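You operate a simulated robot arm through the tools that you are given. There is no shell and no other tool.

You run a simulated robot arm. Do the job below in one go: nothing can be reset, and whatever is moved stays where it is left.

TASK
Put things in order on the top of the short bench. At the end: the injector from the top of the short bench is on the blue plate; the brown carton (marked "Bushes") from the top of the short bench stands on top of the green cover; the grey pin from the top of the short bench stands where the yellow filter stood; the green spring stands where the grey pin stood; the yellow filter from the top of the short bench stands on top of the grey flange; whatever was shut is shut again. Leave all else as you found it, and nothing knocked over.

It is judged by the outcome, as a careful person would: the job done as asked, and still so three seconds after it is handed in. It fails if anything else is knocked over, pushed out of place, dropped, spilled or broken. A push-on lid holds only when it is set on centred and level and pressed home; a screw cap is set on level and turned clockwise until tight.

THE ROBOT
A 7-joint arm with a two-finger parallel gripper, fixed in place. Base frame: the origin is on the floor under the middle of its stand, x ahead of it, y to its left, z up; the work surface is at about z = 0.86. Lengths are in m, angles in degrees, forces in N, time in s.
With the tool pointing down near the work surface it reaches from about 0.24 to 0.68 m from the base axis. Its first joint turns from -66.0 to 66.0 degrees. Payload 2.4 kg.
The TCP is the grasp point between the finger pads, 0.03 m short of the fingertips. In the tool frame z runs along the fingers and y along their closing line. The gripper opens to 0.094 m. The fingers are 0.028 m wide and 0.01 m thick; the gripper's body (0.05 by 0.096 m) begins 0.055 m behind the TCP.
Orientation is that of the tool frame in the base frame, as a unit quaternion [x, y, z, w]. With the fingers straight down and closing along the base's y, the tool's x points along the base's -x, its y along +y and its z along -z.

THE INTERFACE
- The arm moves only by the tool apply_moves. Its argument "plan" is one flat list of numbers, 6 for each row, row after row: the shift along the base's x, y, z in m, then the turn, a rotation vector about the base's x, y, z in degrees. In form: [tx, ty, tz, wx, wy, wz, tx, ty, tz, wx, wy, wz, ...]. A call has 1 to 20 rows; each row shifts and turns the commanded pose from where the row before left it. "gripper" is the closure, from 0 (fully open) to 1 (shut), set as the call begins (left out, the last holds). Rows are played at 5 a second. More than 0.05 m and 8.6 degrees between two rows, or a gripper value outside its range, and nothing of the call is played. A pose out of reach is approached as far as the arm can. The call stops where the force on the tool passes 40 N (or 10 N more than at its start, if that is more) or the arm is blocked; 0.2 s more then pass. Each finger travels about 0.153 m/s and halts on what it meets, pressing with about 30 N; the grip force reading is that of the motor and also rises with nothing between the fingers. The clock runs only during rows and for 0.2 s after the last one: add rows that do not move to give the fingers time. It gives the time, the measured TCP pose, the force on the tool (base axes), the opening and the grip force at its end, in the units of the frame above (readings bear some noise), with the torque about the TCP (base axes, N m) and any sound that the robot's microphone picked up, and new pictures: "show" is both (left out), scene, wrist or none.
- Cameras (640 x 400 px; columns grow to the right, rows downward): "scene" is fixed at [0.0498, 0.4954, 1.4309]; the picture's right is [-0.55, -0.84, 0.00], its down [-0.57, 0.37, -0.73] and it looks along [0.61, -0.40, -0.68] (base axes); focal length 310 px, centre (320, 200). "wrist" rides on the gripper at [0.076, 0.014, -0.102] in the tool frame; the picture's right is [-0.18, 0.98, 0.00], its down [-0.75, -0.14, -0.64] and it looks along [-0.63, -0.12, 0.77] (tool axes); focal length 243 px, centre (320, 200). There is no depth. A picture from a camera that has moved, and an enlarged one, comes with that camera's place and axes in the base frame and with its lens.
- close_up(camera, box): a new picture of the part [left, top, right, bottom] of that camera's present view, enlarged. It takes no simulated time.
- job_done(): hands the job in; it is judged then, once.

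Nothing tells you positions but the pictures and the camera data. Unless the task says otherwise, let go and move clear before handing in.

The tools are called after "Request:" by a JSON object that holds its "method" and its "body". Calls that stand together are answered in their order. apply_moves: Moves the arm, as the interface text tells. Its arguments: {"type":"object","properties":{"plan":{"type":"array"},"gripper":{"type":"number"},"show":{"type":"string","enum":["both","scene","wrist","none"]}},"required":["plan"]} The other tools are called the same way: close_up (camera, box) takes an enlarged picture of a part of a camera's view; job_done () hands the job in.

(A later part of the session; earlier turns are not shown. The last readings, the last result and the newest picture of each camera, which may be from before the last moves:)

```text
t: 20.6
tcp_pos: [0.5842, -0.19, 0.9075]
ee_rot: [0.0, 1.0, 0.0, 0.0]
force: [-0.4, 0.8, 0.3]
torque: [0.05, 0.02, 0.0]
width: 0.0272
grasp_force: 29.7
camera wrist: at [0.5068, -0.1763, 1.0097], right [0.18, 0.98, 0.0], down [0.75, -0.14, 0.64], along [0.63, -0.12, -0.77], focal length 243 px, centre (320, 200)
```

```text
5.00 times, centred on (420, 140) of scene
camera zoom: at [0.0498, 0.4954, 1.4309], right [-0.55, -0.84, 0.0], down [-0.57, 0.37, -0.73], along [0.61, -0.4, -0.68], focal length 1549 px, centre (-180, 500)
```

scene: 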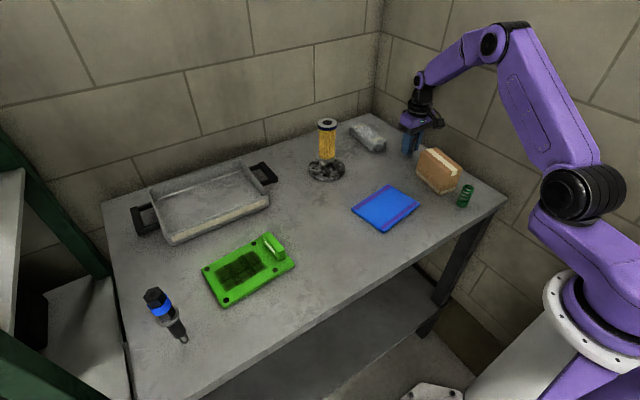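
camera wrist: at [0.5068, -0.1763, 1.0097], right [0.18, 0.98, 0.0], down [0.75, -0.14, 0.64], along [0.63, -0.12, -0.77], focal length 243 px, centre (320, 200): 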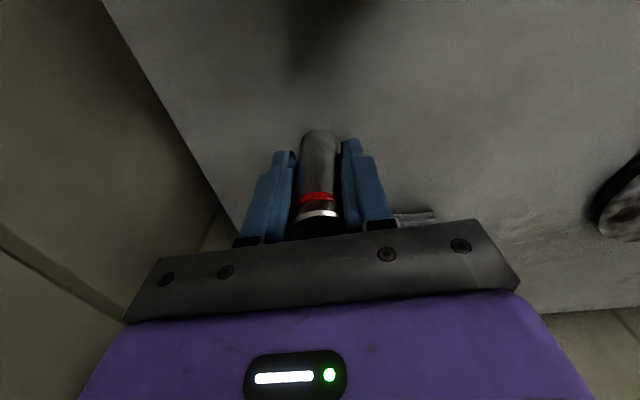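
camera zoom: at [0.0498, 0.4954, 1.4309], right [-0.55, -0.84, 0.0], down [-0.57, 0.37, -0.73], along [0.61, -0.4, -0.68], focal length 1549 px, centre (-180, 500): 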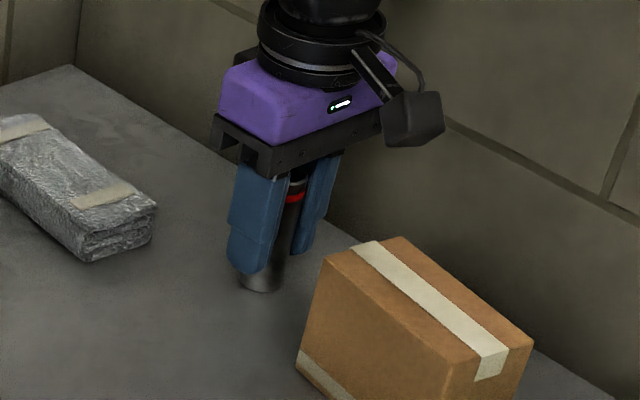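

Pin gripped (27 mm), with its spot recorded at about TCP (0.585, -0.190). I'll lift it and carry it toward the filter's old spot at about (0.504, 0.212), passing in front of the filter and flange.

Request:
{"method": "apply_moves", "body": {"plan": [0, 0, 0.02, 0, 0, 0, 0, 0, 0.04, 0, 0, 0, 0, 0, 0.04, 0, 0, 0, 0, 0, 0.03, 0, 0, 0, 0, 0, 0, 0, 0, 0], "gripper": 1}}

Request:
{"method": "apply_moves", "body": {"plan": [-0.03, 0.03, 0, 0, 0, 0, -0.03, 0.035, 0, 0, 0, 0, -0.021, 0.04, 0, 0, 0, 0, 0, 0.045, 0, 0, 0, 0, 0, 0.045, 0, 0, 0, 0, 0, 0.045, 0, 0, 0, 0, 0, 0.045, 0, 0, 0, 0, 0, 0.045, 0, 0, 0, 0, 0, 0.04, 0, 0, 0, 0, 0, 0.032, 0, 0, 0, 0, 0, 0, 0, 0, 0, 0, 0, 0, 0, 0, 0], "gripper": 1}}

Request:
{"method": "close_up", "body": {"camera": "scene", "box": [260, 120, 420, 240]}}

```text
t: 21.8
tcp_pos: [0.5816, -0.1916, 1.0394]
ee_rot: [-0.001, 1.0, 0.0, 0.0]
force: [-0.5, -0.3, -1.8]
torque: [0.03, -0.01, 0.02]
width: 0.0273
grasp_force: 29.9
camera wrist: at [0.5049, -0.1765, 1.1402], right [0.18, 0.98, 0.0], down [0.75, -0.14, 0.64], along [0.63, -0.12, -0.77], focal length 243 px, centre (320, 200)
```

scene: 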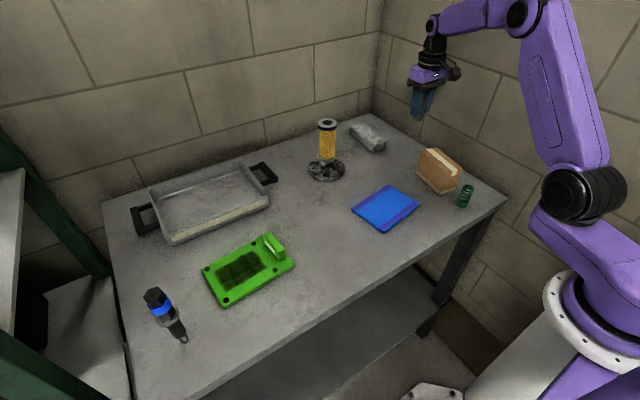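
wrist: 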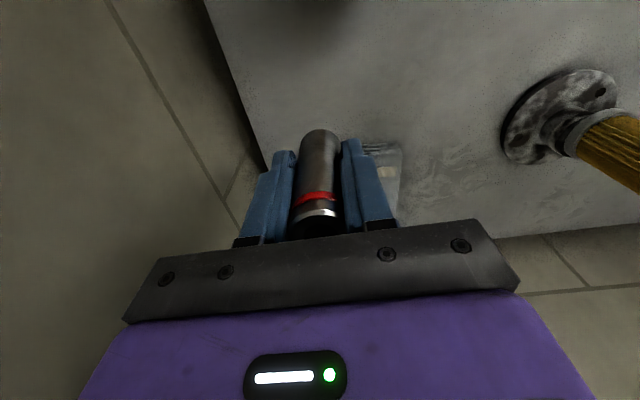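

```text
refused: plan must hold 6 numbers for each row
```

```text
3.33 times, centred on (340, 180) of scene
camera zoom: at [0.0499, 0.4954, 1.4309], right [-0.55, -0.84, 0.0], down [-0.57, 0.37, -0.73], along [0.61, -0.4, -0.68], focal length 1033 px, centre (253, 267)
```

zoom: 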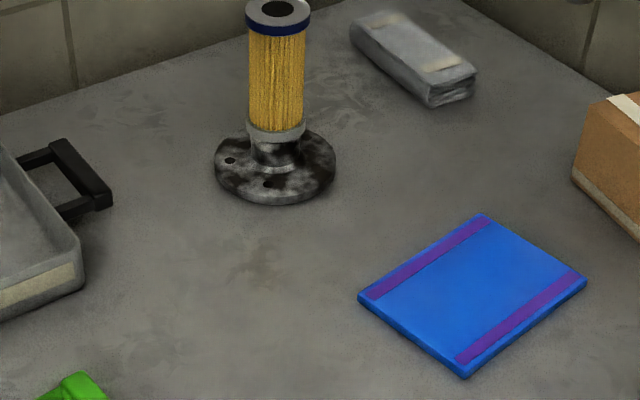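

The pin is lifted; the second plan was malformed and nothing in it was played. I'll resend the transfer with the correct rows.

Request:
{"method": "apply_moves", "body": {"plan": [-0.03, 0.03, 0, 0, 0, 0, -0.03, 0.035, 0, 0, 0, 0, -0.0195, 0.04, 0, 0, 0, 0, 0, 0.045, 0, 0, 0, 0, 0, 0.045, 0, 0, 0, 0, 0, 0.045, 0, 0, 0, 0, 0, 0.045, 0, 0, 0, 0, 0, 0.045, 0, 0, 0, 0, 0, 0.04, 0, 0, 0, 0, 0, 0.0325, 0, 0, 0, 0, 0, 0, 0, 0, 0, 0, 0, 0, 0, 0, 0, 0], "gripper": 1}}

Request:
{"method": "close_up", "body": {"camera": "scene", "box": [260, 120, 420, 240]}}

```text
t: 24.4
tcp_pos: [0.4998, 0.2145, 1.0371]
ee_rot: [0.001, 1.0, -0.001, 0.0]
force: [-0.7, 1.2, -2.0]
torque: [0.01, 0.03, 0.0]
width: 0.027
grasp_force: 29.8
camera wrist: at [0.4244, 0.2283, 1.1383], right [0.18, 0.98, 0.0], down [0.75, -0.14, 0.64], along [0.63, -0.12, -0.77], focal length 243 px, centre (320, 200)
```

scene: 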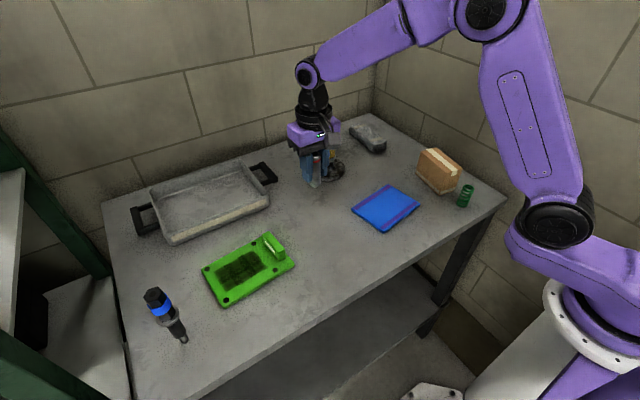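
wrist: 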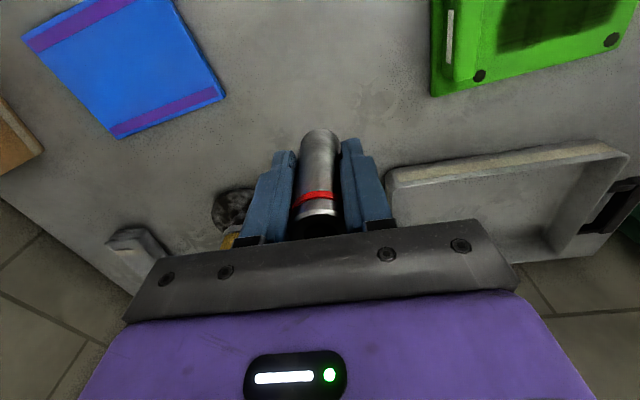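

```text
3.33 times, centred on (340, 180) of scene
camera zoom: at [0.0498, 0.4954, 1.4309], right [-0.55, -0.84, 0.0], down [-0.57, 0.37, -0.73], along [0.61, -0.4, -0.68], focal length 1033 px, centre (253, 267)
```

zoom: 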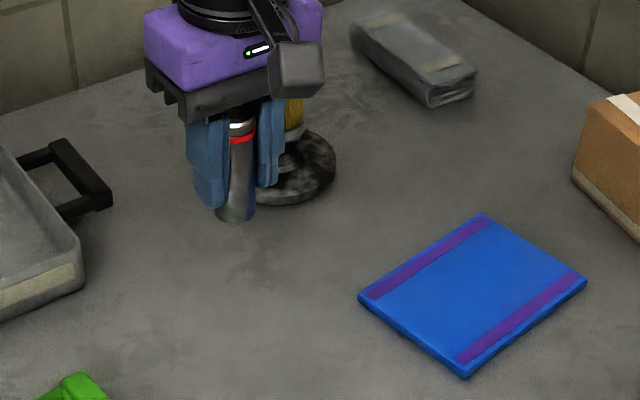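

I'm over the filter's old spot within a few millimetres. I'll correct slightly and lower to about 1 cm above the bench to verify.

Request:
{"method": "apply_moves", "body": {"plan": [0.003, -0.002, -0.035, 0, 0, 0, 0, 0, -0.04, 0, 0, 0, 0, 0, -0.04, 0, 0, 0, 0, 0, 0, 0, 0, 0, 0, 0, 0, 0, 0, 0], "gripper": 1}}

Request:
{"method": "close_up", "body": {"camera": "scene", "box": [280, 180, 360, 240]}}

```text
t: 25.6
tcp_pos: [0.5045, 0.2116, 0.9212]
ee_rot: [0.0, 1.0, 0.0, 0.0]
force: [-0.1, 0.5, -3.1]
torque: [0.03, -0.02, 0.0]
width: 0.0272
grasp_force: 30.2
camera wrist: at [0.4279, 0.2257, 1.0245], right [0.18, 0.98, 0.0], down [0.75, -0.14, 0.64], along [0.63, -0.12, -0.77], focal length 243 px, centre (320, 200)
```

scene: 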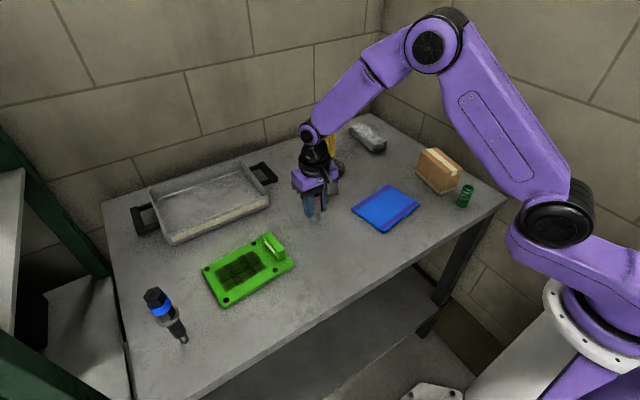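
wrist: 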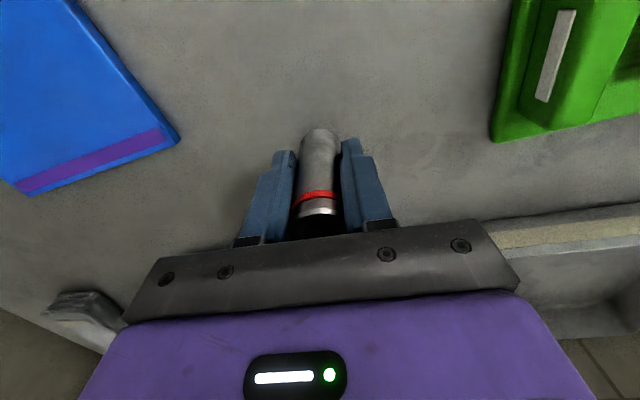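

```text
6.67 times, centred on (320, 210) of scene
camera zoom: at [0.0499, 0.4954, 1.4309], right [-0.55, -0.84, 0.0], down [-0.57, 0.37, -0.73], along [0.61, -0.4, -0.68], focal length 2065 px, centre (320, 133)
```

zoom: 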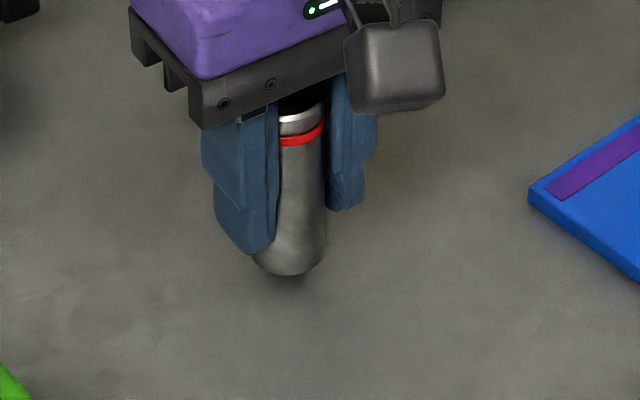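

The pin base lines up with the filter's old footprint to within a few millimetres. I'll lower until it touches the bench.

Request:
{"method": "apply_moves", "body": {"plan": [0.001, 0, -0.006, 0, 0, 0, 0, 0, -0.005, 0, 0, 0, 0, 0, -0.001, 0, 0, 0, 0, 0, 0, 0, 0, 0], "gripper": 1, "show": "none"}}

Request:
{"method": "apply_moves", "body": {"plan": [0, 0, -0.001, 0, 0, 0, 0, 0, 0, 0, 0, 0], "gripper": 1, "show": "none"}}

```text
t: 26.6
tcp_pos: [0.5058, 0.2104, 0.9114]
ee_rot: [0.0, 1.0, 0.0, 0.0]
force: [0.1, 0.5, -2.6]
torque: [0.0, 0.0, 0.0]
width: 0.0271
grasp_force: 30.2
```

```text
t: 27.2
tcp_pos: [0.5063, 0.2091, 0.9112]
ee_rot: [0.0, 1.0, 0.0, 0.0]
force: [0.4, -0.1, -2.7]
torque: [-0.01, -0.01, -0.01]
width: 0.0268
grasp_force: 30.0
```

Request:
{"method": "apply_moves", "body": {"plan": [0, 0, -0.001, 0, 0, 0, 0, 0, 0, 0, 0, 0], "gripper": 1, "show": "none"}}

Request:
{"method": "apply_moves", "body": {"plan": [0, 0, -0.001, 0, 0, 0, 0, 0, 0, 0, 0, 0], "gripper": 1, "show": "none"}}

Request:
{"method": "close_up", "body": {"camera": "scene", "box": [280, 180, 360, 240]}}

```text
t: 27.8
tcp_pos: [0.5058, 0.2102, 0.9099]
ee_rot: [0.0, 1.0, 0.0, 0.001]
force: [-0.9, -2.2, 6.5]
torque: [-0.21, 0.03, 0.04]
width: 0.0269
grasp_force: 30.1
```

```text
t: 28.4
tcp_pos: [0.5061, 0.2096, 0.9091]
ee_rot: [0.0, 1.0, 0.001, 0.002]
force: [-2.9, -2.0, 25.2]
torque: [0.02, 0.23, 0.14]
width: 0.0269
grasp_force: 29.6
```

```text
6.67 times, centred on (320, 210) of scene
camera zoom: at [0.0493, 0.4951, 1.431], right [-0.55, -0.84, 0.0], down [-0.57, 0.37, -0.73], along [0.61, -0.4, -0.68], focal length 2065 px, centre (320, 133)
```

zoom: 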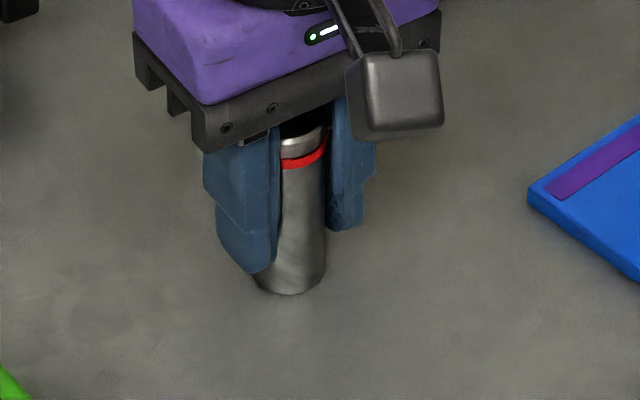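

Contact is made (25 N after the extra millimetre). I'll back off to relieve the preload and release.

Request:
{"method": "apply_moves", "body": {"plan": [0, 0, 0.0016, 0, 0, 0, 0, 0, 0, 0, 0, 0], "gripper": 1, "show": "none"}}

Request:
{"method": "apply_moves", "body": {"plan": [0, 0, 0, 0, 0, 0, 0, 0, 0, 0, 0, 0, 0, 0, 0, 0, 0, 0], "gripper": 0.3}}

Request:
{"method": "close_up", "body": {"camera": "scene", "box": [280, 180, 360, 240]}}

```text
t: 29.0
tcp_pos: [0.5067, 0.2096, 0.9094]
ee_rot: [-0.001, 1.0, 0.0, 0.001]
force: [0.2, -0.7, 18.3]
torque: [-0.06, -0.03, 0.06]
width: 0.0272
grasp_force: 29.7
```

```text
t: 29.8
tcp_pos: [0.5056, 0.2099, 0.908]
ee_rot: [0.0, 1.0, 0.0, 0.0]
force: [-0.2, -0.3, -0.1]
torque: [-0.01, 0.04, 0.01]
width: 0.066
grasp_force: 0.1
camera wrist: at [0.4295, 0.2238, 1.0112], right [0.18, 0.98, 0.0], down [0.75, -0.14, 0.64], along [0.63, -0.12, -0.77], focal length 243 px, centre (320, 200)
```

scene: 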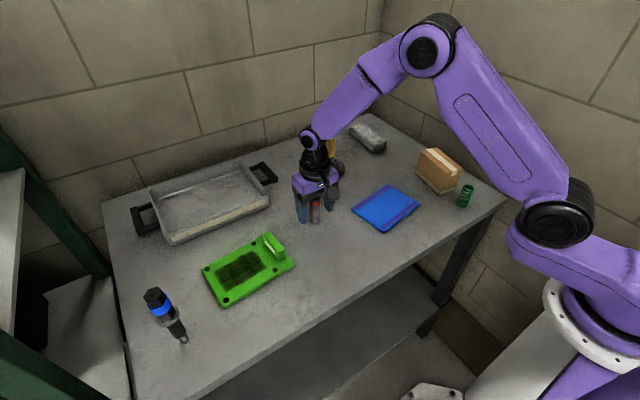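
wrist: 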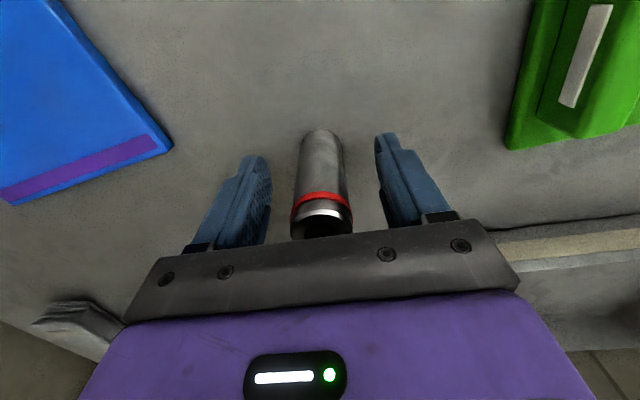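

```text
6.67 times, centred on (320, 210) of scene
camera zoom: at [0.0498, 0.4954, 1.4309], right [-0.55, -0.84, 0.0], down [-0.57, 0.37, -0.73], along [0.61, -0.4, -0.68], focal length 2065 px, centre (320, 133)
```

zoom: 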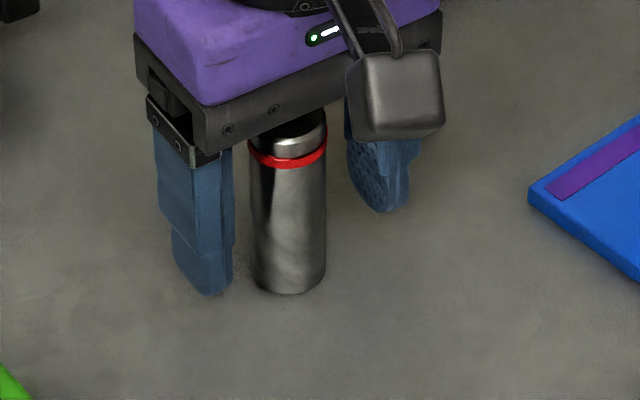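

The pin stands exactly on the old filter footprint (base centre at the same pixel). I'll rise clear and go over the green spring.

Request:
{"method": "apply_moves", "body": {"plan": [0, 0, 0.02, 0, 0, 0, 0, 0, 0.04, 0, 0, 0, 0, 0, 0.045, 0, 0, 0, 0, 0, 0.04, 0, 0, 0, -0.0163, -0.036, 0, 0, 0, 0, -0.0163, -0.036, 0, 0, 0, 0, -0.0163, -0.036, 0, 0, 0, 0, -0.0163, -0.036, 0, 0, 0, 0, -0.0163, -0.036, 0, 0, 0, 0, -0.0163, -0.036, 0, 0, 0, 0, -0.0163, -0.036, 0, 0, 0, 0, -0.0163, -0.036, 0, 0, 0, 0, -0.0163, -0.036, 0, 0, 0, 0, -0.0163, -0.036, 0, 0, 0, 0, 0, 0, 0, 0, 0, 0], "gripper": 0.3}}

Request:
{"method": "close_up", "body": {"camera": "wrist", "box": [220, 0, 420, 200]}}

Request:
{"method": "close_up", "body": {"camera": "scene", "box": [280, 100, 440, 240]}}

```text
t: 33.0
tcp_pos: [0.344, -0.1518, 1.053]
ee_rot: [0.001, 1.0, 0.001, -0.001]
force: [0.3, 0.6, -0.7]
torque: [-0.01, 0.02, -0.02]
width: 0.0661
grasp_force: 0.1
camera wrist: at [0.2669, -0.1373, 1.1557], right [0.18, 0.98, 0.0], down [0.75, -0.14, 0.64], along [0.63, -0.12, -0.77], focal length 243 px, centre (320, 200)
```

scene: 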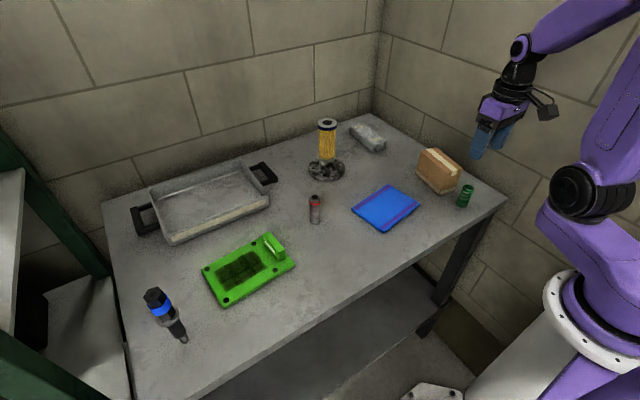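
wrist: 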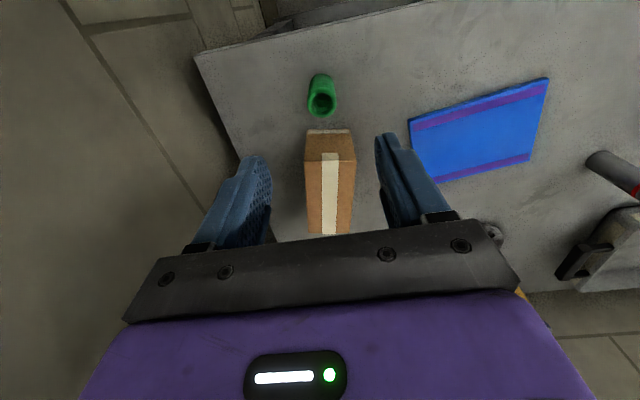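

```text
2.00 times, centred on (320, 100) of wrist
camera zoom: at [0.2669, -0.1373, 1.1557], right [0.18, 0.98, 0.0], down [0.75, -0.14, 0.64], along [0.63, -0.12, -0.77], focal length 485 px, centre (320, 400)
```

zoom: 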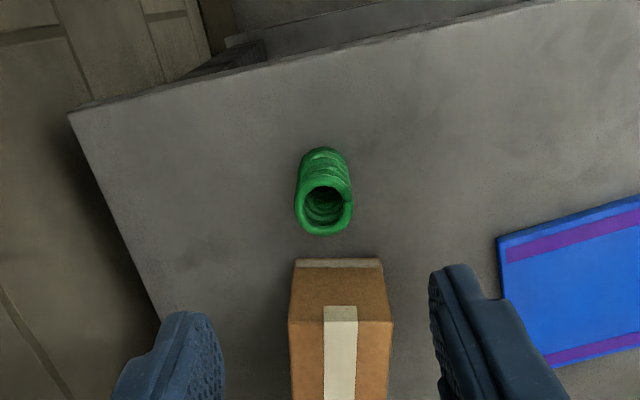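

```text
2.86 times, centred on (360, 170) of scene
camera zoom: at [0.0498, 0.4954, 1.4309], right [-0.55, -0.84, 0.0], down [-0.57, 0.37, -0.73], along [0.61, -0.4, -0.68], focal length 885 px, centre (206, 286)
```

zoom: 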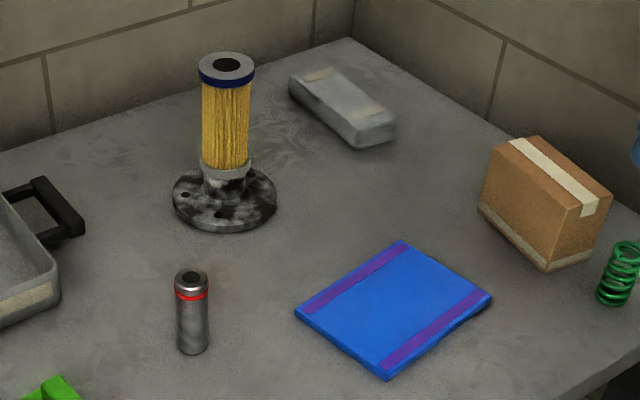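

The spring is on the gripper axis within about 1 mm, and the pin and filter still stand well. I'll descend, keeping fingertips above the bench, and check.

Request:
{"method": "apply_moves", "body": {"plan": [0, 0.0005, -0.04, 0, 0, 0, 0, 0, -0.04, 0, 0, 0, 0, 0, -0.04, 0, 0, 0, 0, 0, -0.025, 0, 0, 0, 0, 0, -0.009, 0, 0, 0, 0, 0, 0, 0, 0, 0], "gripper": 0.3}}

Request:
{"method": "close_up", "body": {"camera": "scene", "box": [400, 130, 520, 230]}}

```text
t: 34.4
tcp_pos: [0.3431, -0.1501, 0.8996]
ee_rot: [0.001, 1.0, 0.0, 0.0]
force: [-0.6, 0.7, 0.1]
torque: [-0.03, 0.0, 0.0]
width: 0.0659
grasp_force: 0.0
camera wrist: at [0.2665, -0.1355, 1.0021], right [0.18, 0.98, 0.0], down [0.75, -0.14, 0.64], along [0.63, -0.12, -0.77], focal length 243 px, centre (320, 200)
```

scene: 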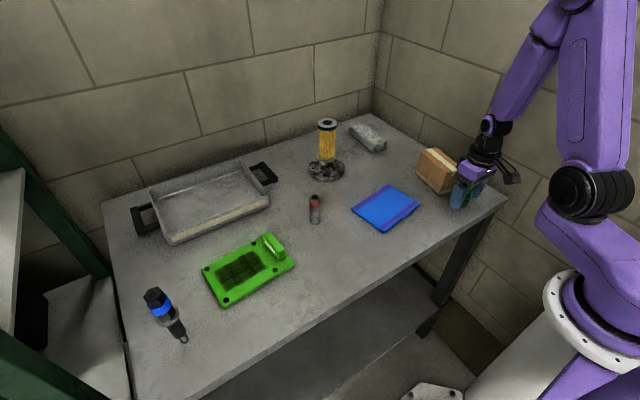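
wrist: 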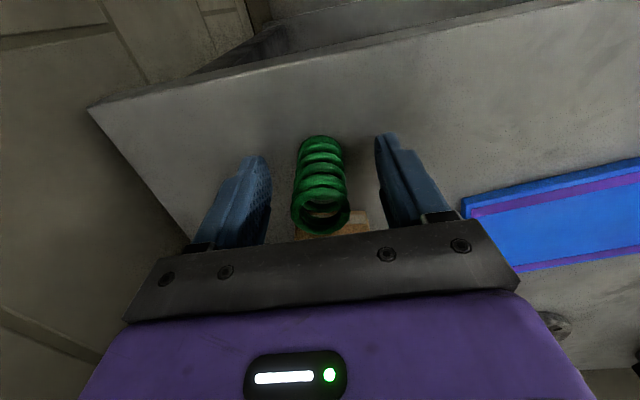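

```text
4.00 times, centred on (460, 180) of scene
camera zoom: at [0.0498, 0.4954, 1.4309], right [-0.55, -0.84, 0.0], down [-0.57, 0.37, -0.73], along [0.61, -0.4, -0.68], focal length 1239 px, centre (-240, 280)
```

zoom: 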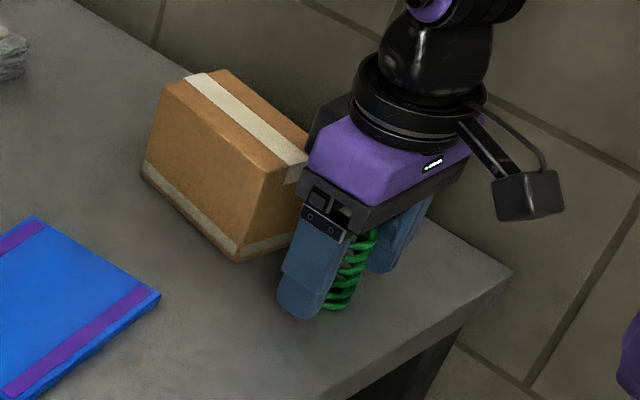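

Request:
{"method": "apply_moves", "body": {"plan": [0.002, 0, 0, 0, 0, 0, 0, 0, 0, 0, 0, 0, 0, 0, 0, 0, 0, 0], "gripper": 0.3, "show": "none"}}

Request:
{"method": "apply_moves", "body": {"plan": [0, 0, 0, 0, 0, 0, 0, 0, 0, 0, 0, 0, 0, 0, 0, 0, 0, 0, 0, 0, 0, 0, 0, 0], "gripper": 1}}

Request:
{"method": "close_up", "body": {"camera": "wrist", "box": [220, 100, 420, 250]}}

```text
t: 35.2
tcp_pos: [0.3444, -0.1493, 0.8998]
ee_rot: [-0.001, 1.0, 0.0, 0.001]
force: [-0.5, -0.5, 0.4]
torque: [0.01, -0.01, 0.01]
width: 0.0658
grasp_force: 0.1
```

```text
t: 36.2
tcp_pos: [0.3454, -0.1494, 0.8996]
ee_rot: [-0.001, 1.0, 0.0, 0.001]
force: [0.1, -0.4, 1.1]
torque: [-0.02, -0.02, -0.02]
width: 0.0283
grasp_force: 30.2
camera wrist: at [0.2689, -0.1352, 1.0025], right [0.18, 0.98, 0.0], down [0.75, -0.14, 0.64], along [0.63, -0.12, -0.77], focal length 243 px, centre (320, 200)
```

scene: 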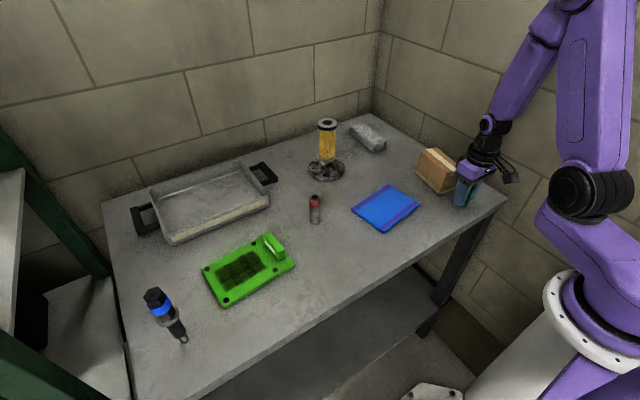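
wrist: 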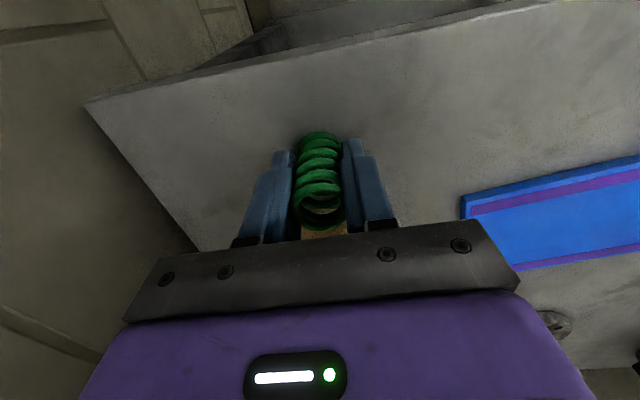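

```text
2.67 times, centred on (320, 175) of wrist
camera zoom: at [0.2689, -0.1352, 1.0025], right [0.18, 0.98, 0.0], down [0.75, -0.14, 0.64], along [0.63, -0.12, -0.77], focal length 647 px, centre (320, 267)
```

zoom: 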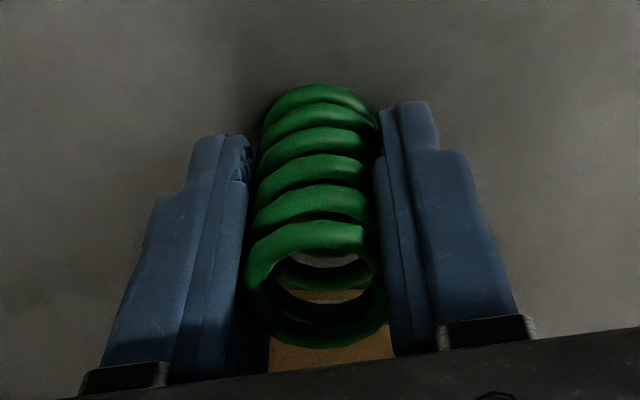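

Spring gripped (28 mm). I'll lift high, pass over the carton and come above the pin's old spot at TCP (0.585, -0.190).

Request:
{"method": "apply_moves", "body": {"plan": [0, 0, 0.02, 0, 0, 0, 0, 0, 0.04, 0, 0, 0, 0, 0, 0.045, 0, 0, 0, 0, 0, 0.045, 0, 0, 0, 0, 0, 0, 0, 0, 0, 0.04, -0.0068, 0, 0, 0, 0, 0.04, -0.0068, 0, 0, 0, 0, 0.04, -0.0068, 0, 0, 0, 0, 0.04, -0.0068, 0, 0, 0, 0, 0.04, -0.0068, 0, 0, 0, 0, 0.04, -0.0068, 0, 0, 0, 0, 0, 0, 0, 0, 0, 0, 0, 0, 0, 0, 0, 0], "gripper": 1}}

Request:
{"method": "close_up", "body": {"camera": "scene", "box": [370, 80, 490, 200]}}

```text
t: 39.0
tcp_pos: [0.5839, -0.1921, 1.0511]
ee_rot: [0.0, 1.0, 0.0, -0.001]
force: [0.2, -0.4, -1.1]
torque: [-0.01, 0.0, 0.01]
width: 0.028
grasp_force: 29.6
camera wrist: at [0.5073, -0.1782, 1.1534], right [0.18, 0.98, 0.0], down [0.75, -0.14, 0.64], along [0.63, -0.12, -0.77], focal length 243 px, centre (320, 200)
```

scene: 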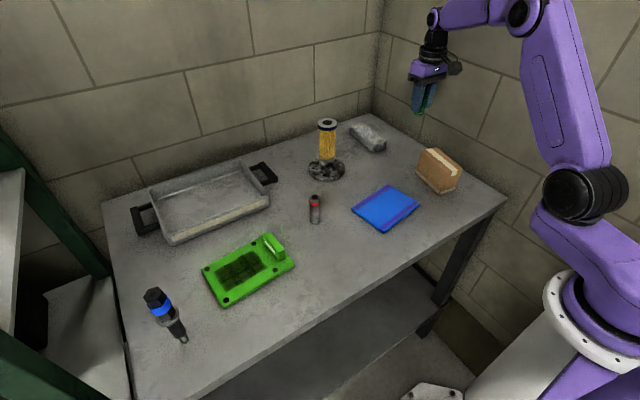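
wrist: 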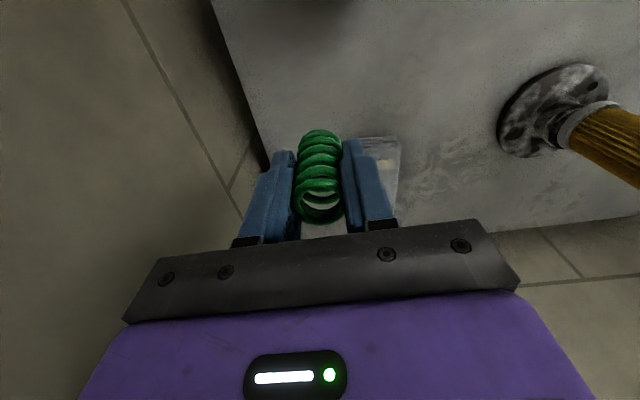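

```text
3.33 times, centred on (430, 140) of scene
camera zoom: at [0.0498, 0.4954, 1.4309], right [-0.55, -0.84, 0.0], down [-0.57, 0.37, -0.73], along [0.61, -0.4, -0.68], focal length 1033 px, centre (-47, 400)
```

zoom: 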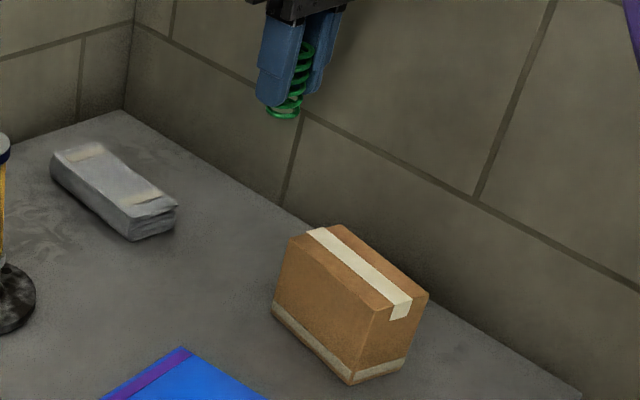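

The spring is held over the pin's old spot. Lowering to about 12 mm above the bench.

Request:
{"method": "apply_moves", "body": {"plan": [0.001, 0.0015, -0.04, 0, 0, 0, 0, 0, -0.04, 0, 0, 0, 0, 0, -0.04, 0, 0, 0, 0, 0, -0.018, 0, 0, 0, 0, 0, 0, 0, 0, 0], "gripper": 1}}

Request:
{"method": "close_up", "body": {"camera": "scene", "box": [370, 100, 470, 180]}}

```text
t: 40.2
tcp_pos: [0.5846, -0.1885, 0.9133]
ee_rot: [0.0, 1.0, 0.0, 0.0]
force: [0.1, 0.4, -0.1]
torque: [0.03, -0.01, -0.02]
width: 0.028
grasp_force: 30.0
camera wrist: at [0.5084, -0.1747, 1.0148], right [0.18, 0.98, 0.0], down [0.75, -0.14, 0.64], along [0.63, -0.12, -0.77], focal length 243 px, centre (320, 200)
```

scene: 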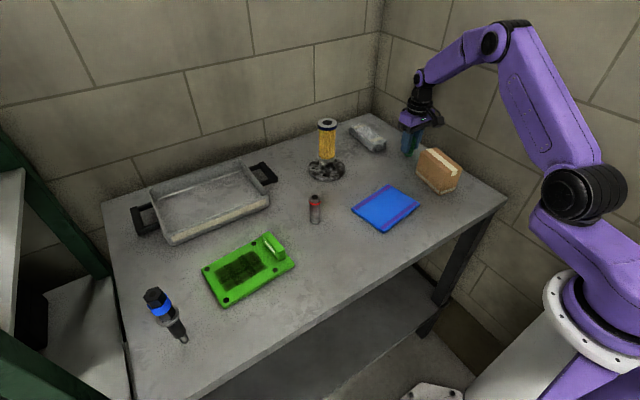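
wrist: 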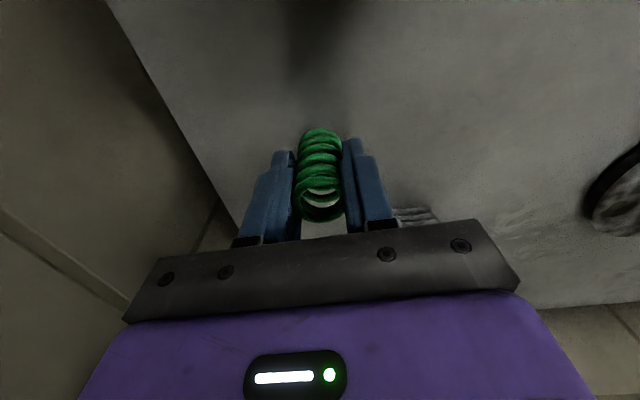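

```text
5.00 times, centred on (420, 140) of scene
camera zoom: at [0.0498, 0.4954, 1.4309], right [-0.55, -0.84, 0.0], down [-0.57, 0.37, -0.73], along [0.61, -0.4, -0.68], focal length 1549 px, centre (-180, 500)
```

zoom: 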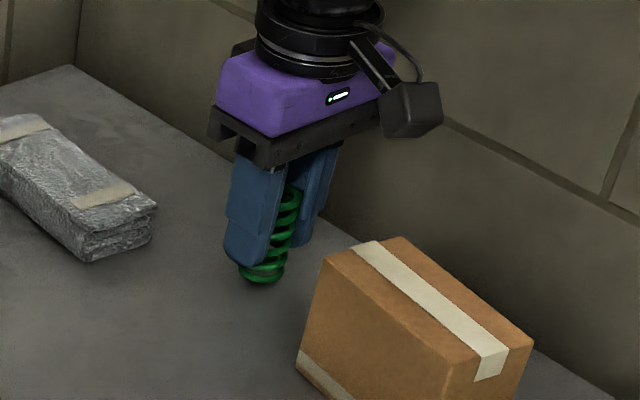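

Request:
{"method": "apply_moves", "body": {"plan": [0, -0.001, -0.005, 0, 0, 0, 0, 0, -0.003, 0, 0, 0, 0, 0, -0.001, 0, 0, 0, 0, 0, 0, 0, 0, 0], "gripper": 1, "show": "none"}}

Request:
{"method": "apply_moves", "body": {"plan": [0, 0, -0.001, 0, 0, 0, 0, 0, 0, 0, 0, 0], "gripper": 1, "show": "none"}}

Request:
{"method": "close_up", "body": {"camera": "scene", "box": [370, 100, 470, 180]}}

```text
t: 41.2
tcp_pos: [0.5856, -0.1906, 0.9042]
ee_rot: [0.0, 1.0, -0.001, 0.001]
force: [-0.2, 2.4, 14.7]
torque: [0.31, -0.01, 0.02]
width: 0.0281
grasp_force: 30.0
```

```text
t: 41.8
tcp_pos: [0.5858, -0.1894, 0.9038]
ee_rot: [0.0, 1.0, 0.0, 0.001]
force: [3.4, 1.7, 10.9]
torque: [0.16, -0.17, -0.03]
width: 0.028
grasp_force: 30.5
```

```text
5.00 times, centred on (420, 140) of scene
camera zoom: at [0.0497, 0.4955, 1.4309], right [-0.55, -0.84, 0.0], down [-0.57, 0.37, -0.73], along [0.61, -0.4, -0.68], focal length 1549 px, centre (-180, 500)
```

zoom: 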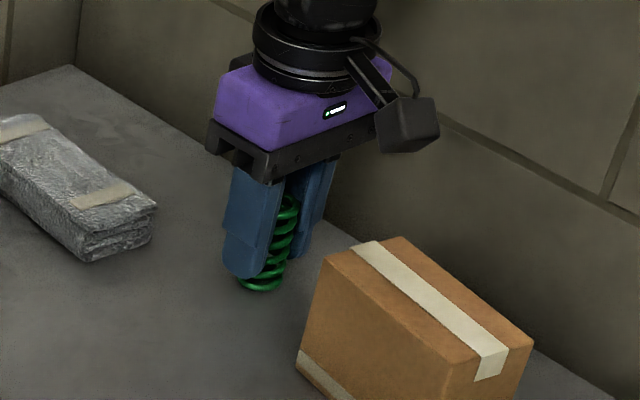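

The spring is in contact with the bench at the pin's old footprint. I'll relieve the preload and release.

Request:
{"method": "apply_moves", "body": {"plan": [0, 0, 0.001, 0, 0, 0, 0, 0, 0, 0, 0, 0], "gripper": 1, "show": "none"}}

Request:
{"method": "apply_moves", "body": {"plan": [0, 0, 0, 0, 0, 0, 0, 0, 0, 0, 0, 0, 0, 0, 0, 0, 0, 0], "gripper": 0.35}}

Request:
{"method": "close_up", "body": {"camera": "scene", "box": [370, 100, 470, 180]}}

Request:
{"method": "close_up", "body": {"camera": "wrist", "box": [220, 100, 420, 250]}}

```text
t: 42.4
tcp_pos: [0.5852, -0.1891, 0.903]
ee_rot: [0.0, 1.0, 0.0, -0.001]
force: [-0.4, 0.1, 0.2]
torque: [0.03, 0.01, -0.01]
width: 0.0281
grasp_force: 30.6
```

```text
t: 43.2
tcp_pos: [0.5852, -0.189, 0.905]
ee_rot: [0.0, 1.0, 0.0, 0.0]
force: [0.1, -0.2, -0.3]
torque: [0.0, -0.02, -0.01]
width: 0.061
grasp_force: 0.1
camera wrist: at [0.509, -0.1756, 1.0067], right [0.18, 0.98, 0.0], down [0.75, -0.14, 0.64], along [0.63, -0.12, -0.77], focal length 243 px, centre (320, 200)
```

scene: 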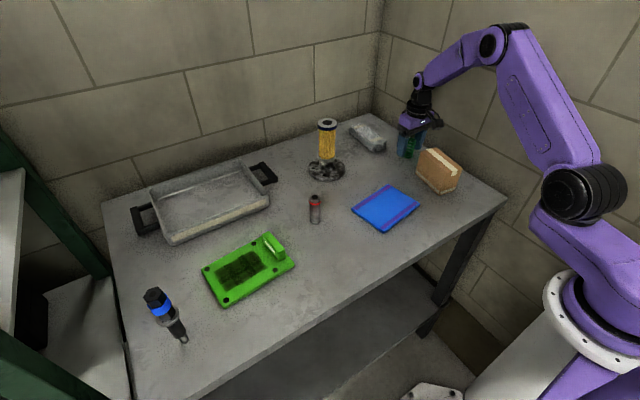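
wrist: 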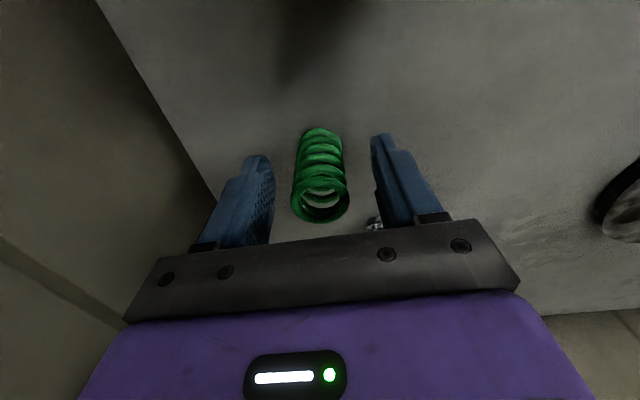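

```text
5.00 times, centred on (420, 140) of scene
camera zoom: at [0.0498, 0.4954, 1.4309], right [-0.55, -0.84, 0.0], down [-0.57, 0.37, -0.73], along [0.61, -0.4, -0.68], focal length 1549 px, centre (-180, 500)
```

zoom: 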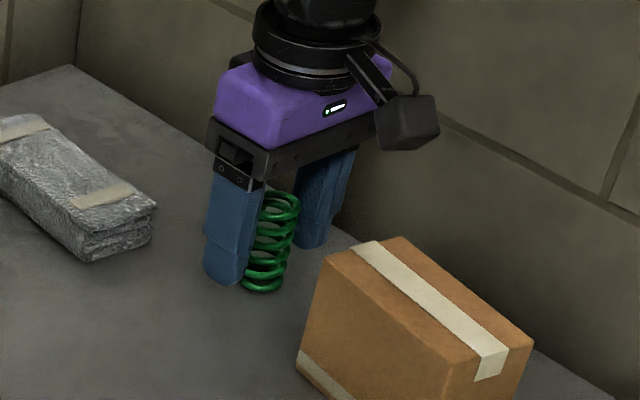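

```text
2.67 times, centred on (320, 175) of wrist
camera zoom: at [0.509, -0.1756, 1.0067], right [0.18, 0.98, 0.0], down [0.75, -0.14, 0.64], along [0.63, -0.12, -0.77], focal length 647 px, centre (320, 267)
```

zoom: 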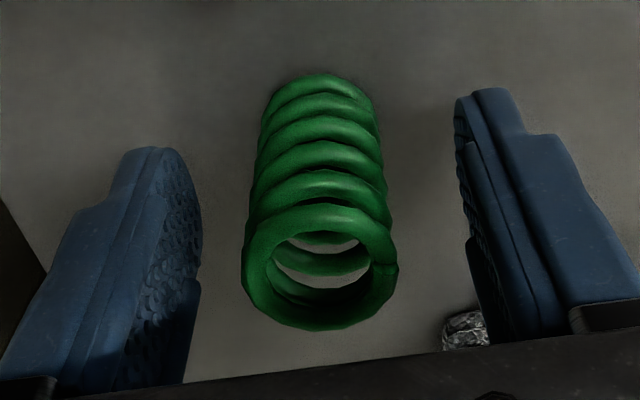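

The spring stands upright where the pin was. Before moving the carton I'll rise and hover over the green cover to map its flat area and handle, and view the injector.

Request:
{"method": "apply_moves", "body": {"plan": [0, 0, 0.02, 0, 0, 0, 0, 0, 0.045, 0, 0, 0, 0, 0, 0.045, 0, 0, 0, 0, 0, 0.045, 0, 0, 0, -0.01, 0.03, 0.04, 0, 0, 0, -0.01, 0.045, 0, 0, 0, 0, -0.01, 0.045, 0, 0, 0, 0, -0.01, 0.045, 0, 0, 0, 0, -0.01, 0.045, 0, 0, 0, 0, -0.01, 0.045, 0, 0, 0, 0, -0.01, 0.045, 0, 0, 0, 0, -0.01, 0.045, 0, 0, 0, 0, -0.01, 0.045, 0, 0, 0, 0, -0.01, 0.045, 0, 0, 0, 0, -0.01, 0.045, 0, 0, 0, 0, -0.01, 0.045, 0, 0, 0, 0, 0, 0.045, 0, 0, 0, 0, 0, 0.039, 0, 0, 0, 0, 0, 0, 0, 0, 0, 0], "gripper": 0}}

Request:
{"method": "close_up", "body": {"camera": "wrist", "box": [220, 0, 420, 160]}}

Request:
{"method": "close_up", "body": {"camera": "scene", "box": [380, 100, 480, 200]}}

Request:
{"method": "close_up", "body": {"camera": "scene", "box": [190, 220, 310, 320]}}

```text
refused: row 5 steps farther than a row can; nothing moved
```

```text
2.50 times, centred on (320, 80) of wrist
camera zoom: at [0.509, -0.1756, 1.0067], right [0.18, 0.98, 0.0], down [0.75, -0.14, 0.64], along [0.63, -0.12, -0.77], focal length 606 px, centre (320, 500)
```

zoom: 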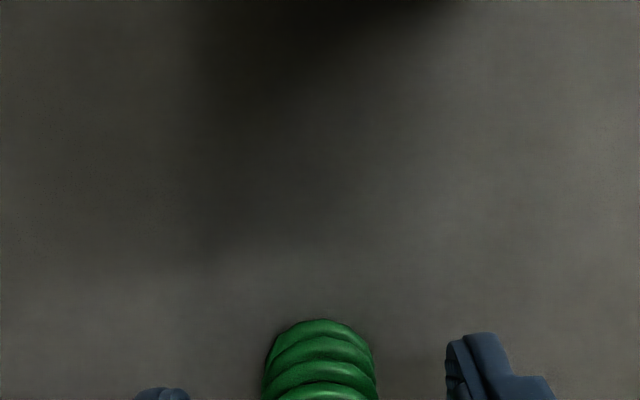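

```text
4.00 times, centred on (430, 150) of scene
camera zoom: at [0.0498, 0.4954, 1.4309], right [-0.55, -0.84, 0.0], down [-0.57, 0.37, -0.73], along [0.61, -0.4, -0.68], focal length 1239 px, centre (-120, 400)
```

zoom: 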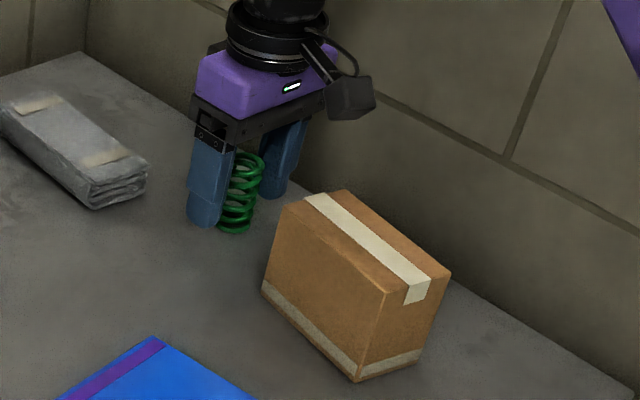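

```text
4.00 times, centred on (250, 270) of scene
camera zoom: at [0.0498, 0.4954, 1.4309], right [-0.55, -0.84, 0.0], down [-0.57, 0.37, -0.73], along [0.61, -0.4, -0.68], focal length 1239 px, centre (600, -80)
```

zoom: 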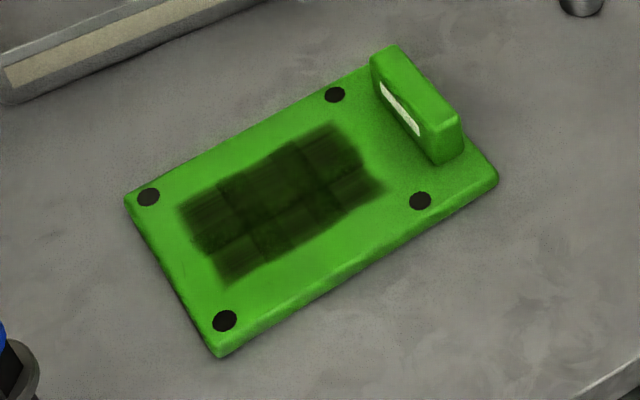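

The refused plan had one row slightly too long, so nothing moved. Resending with a shorter step.

Request:
{"method": "apply_moves", "body": {"plan": [0, 0, 0.02, 0, 0, 0, 0, 0, 0.045, 0, 0, 0, 0, 0, 0.045, 0, 0, 0, 0, 0, 0.045, 0, 0, 0, -0.01, 0.03, 0.03, 0, 0, 0, -0.01, 0.045, 0.01, 0, 0, 0, -0.01, 0.045, 0, 0, 0, 0, -0.01, 0.045, 0, 0, 0, 0, -0.01, 0.045, 0, 0, 0, 0, -0.01, 0.045, 0, 0, 0, 0, -0.01, 0.045, 0, 0, 0, 0, -0.01, 0.045, 0, 0, 0, 0, -0.01, 0.045, 0, 0, 0, 0, -0.01, 0.045, 0, 0, 0, 0, -0.01, 0.045, 0, 0, 0, 0, -0.01, 0.045, 0, 0, 0, 0, 0, 0.045, 0, 0, 0, 0, 0, 0.039, 0, 0, 0, 0, 0, 0, 0, 0, 0, 0], "gripper": 0}}

Request:
{"method": "close_up", "body": {"camera": "wrist", "box": [220, 0, 420, 160]}}

Request:
{"method": "close_up", "body": {"camera": "scene", "box": [380, 100, 480, 200]}}

```text
t: 47.2
tcp_pos: [0.466, 0.4196, 1.0971]
ee_rot: [0.0, 1.0, 0.001, 0.0]
force: [-0.5, 0.1, -0.4]
torque: [-0.02, -0.02, -0.01]
width: 0.0941
grasp_force: 0.0
camera wrist: at [0.3896, 0.4342, 1.1998], right [0.18, 0.98, 0.0], down [0.75, -0.14, 0.64], along [0.63, -0.12, -0.77], focal length 243 px, centre (320, 200)
```

scene: 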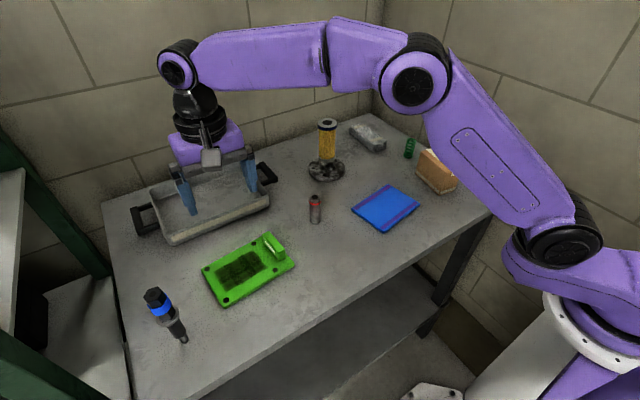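
wrist: 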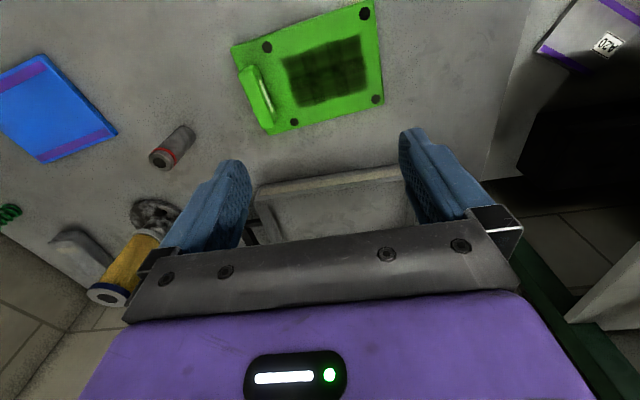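

```text
2.50 times, centred on (320, 80) of wrist
camera zoom: at [0.3896, 0.4342, 1.1998], right [0.18, 0.98, 0.0], down [0.75, -0.14, 0.64], along [0.63, -0.12, -0.77], focal length 606 px, centre (320, 500)
```

zoom: 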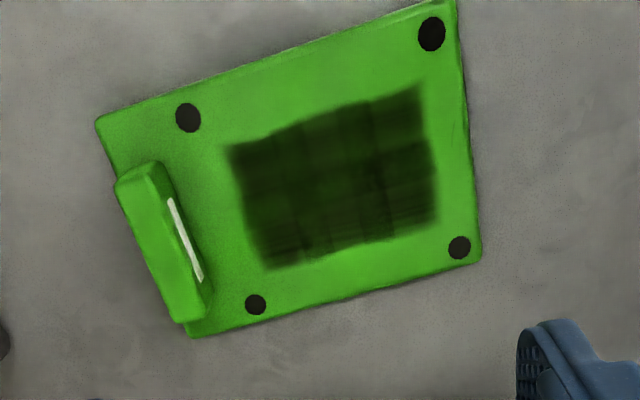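

```text
4.00 times, centred on (430, 150) of scene
camera zoom: at [0.0498, 0.4954, 1.4309], right [-0.55, -0.84, 0.0], down [-0.57, 0.37, -0.73], along [0.61, -0.4, -0.68], focal length 1239 px, centre (-120, 400)
```

zoom: 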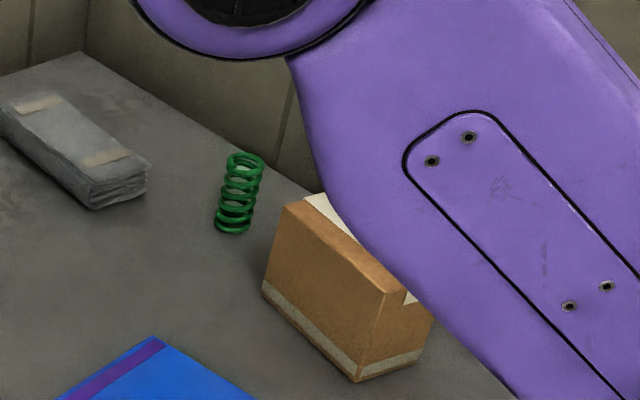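

The cover maps to a rectangle about 0.165 × 0.11 m, with its handle edge at y ≈ 0.353, its bolts at y ≈ 0.37 and 0.48, and a yaw of about +4.5°. The clear flat centre is about (0.4625, 0.424). Next I go above the carton at about (0.451, -0.163), turning -10.3° to match it.

Request:
{"method": "apply_moves", "body": {"plan": [-0.001, -0.0447, 0, 0, 0, -0.8, -0.001, -0.0447, 0, 0, 0, -0.8, -0.001, -0.0447, 0, 0, 0, -0.8, -0.001, -0.0447, 0, 0, 0, -0.8, -0.001, -0.0447, 0, 0, 0, -0.8, -0.001, -0.0447, 0, 0, 0, -0.8, -0.001, -0.0447, 0, 0, 0, -0.8, -0.001, -0.0447, 0, 0, 0, -0.8, -0.001, -0.0447, 0, 0, 0, -0.8, -0.001, -0.0447, 0, 0, 0, -0.8, -0.001, -0.0447, 0, 0, 0, -0.8, -0.002, -0.0447, -0.01, 0, 0, -0.8, -0.002, -0.0447, -0.02, 0, 0, -0.7, 0, 0, 0, 0, 0, 0, 0, 0, 0, 0, 0, 0], "gripper": 0}}

Request:
{"method": "close_up", "body": {"camera": "wrist", "box": [220, 0, 420, 160]}}

```text
t: 50.4
tcp_pos: [0.4504, -0.1574, 1.0696]
ee_rot: [0.091, 0.996, 0.0, 0.0]
force: [0.1, 1.1, 0.0]
torque: [-0.01, 0.01, 0.02]
width: 0.0942
grasp_force: 0.0
camera wrist: at [0.3784, -0.1305, 1.1726], right [0.36, 0.93, 0.0], down [0.72, -0.27, 0.64], along [0.6, -0.23, -0.77], focal length 243 px, centre (320, 200)
```

scene: 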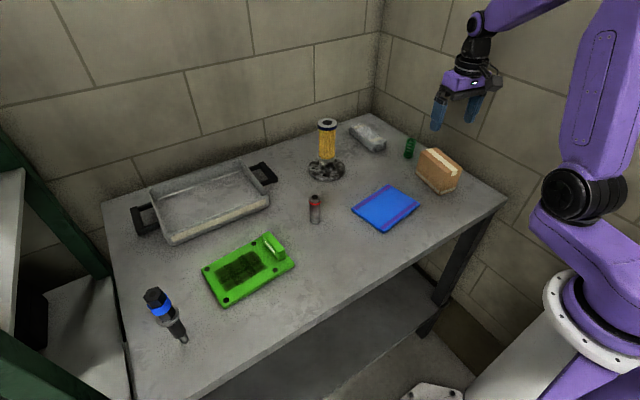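
wrist: 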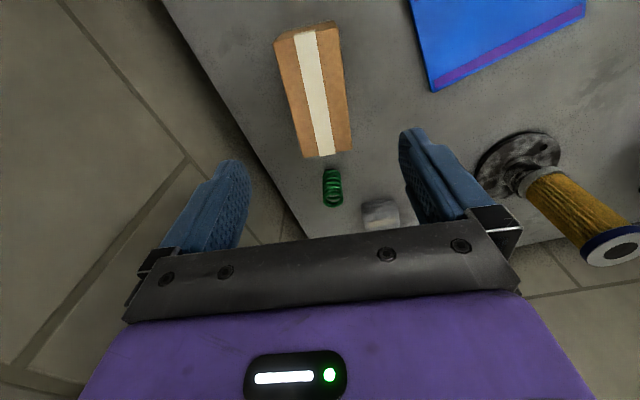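

```text
2.50 times, centred on (320, 80) of wrist
camera zoom: at [0.3784, -0.1305, 1.1726], right [0.36, 0.93, 0.0], down [0.72, -0.27, 0.64], along [0.6, -0.23, -0.77], focal length 606 px, centre (320, 500)
```

zoom: 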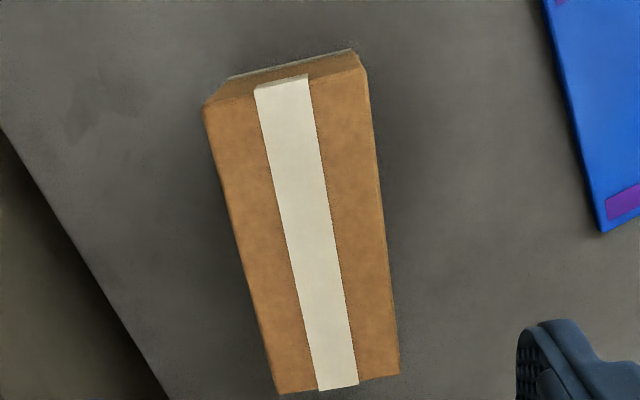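

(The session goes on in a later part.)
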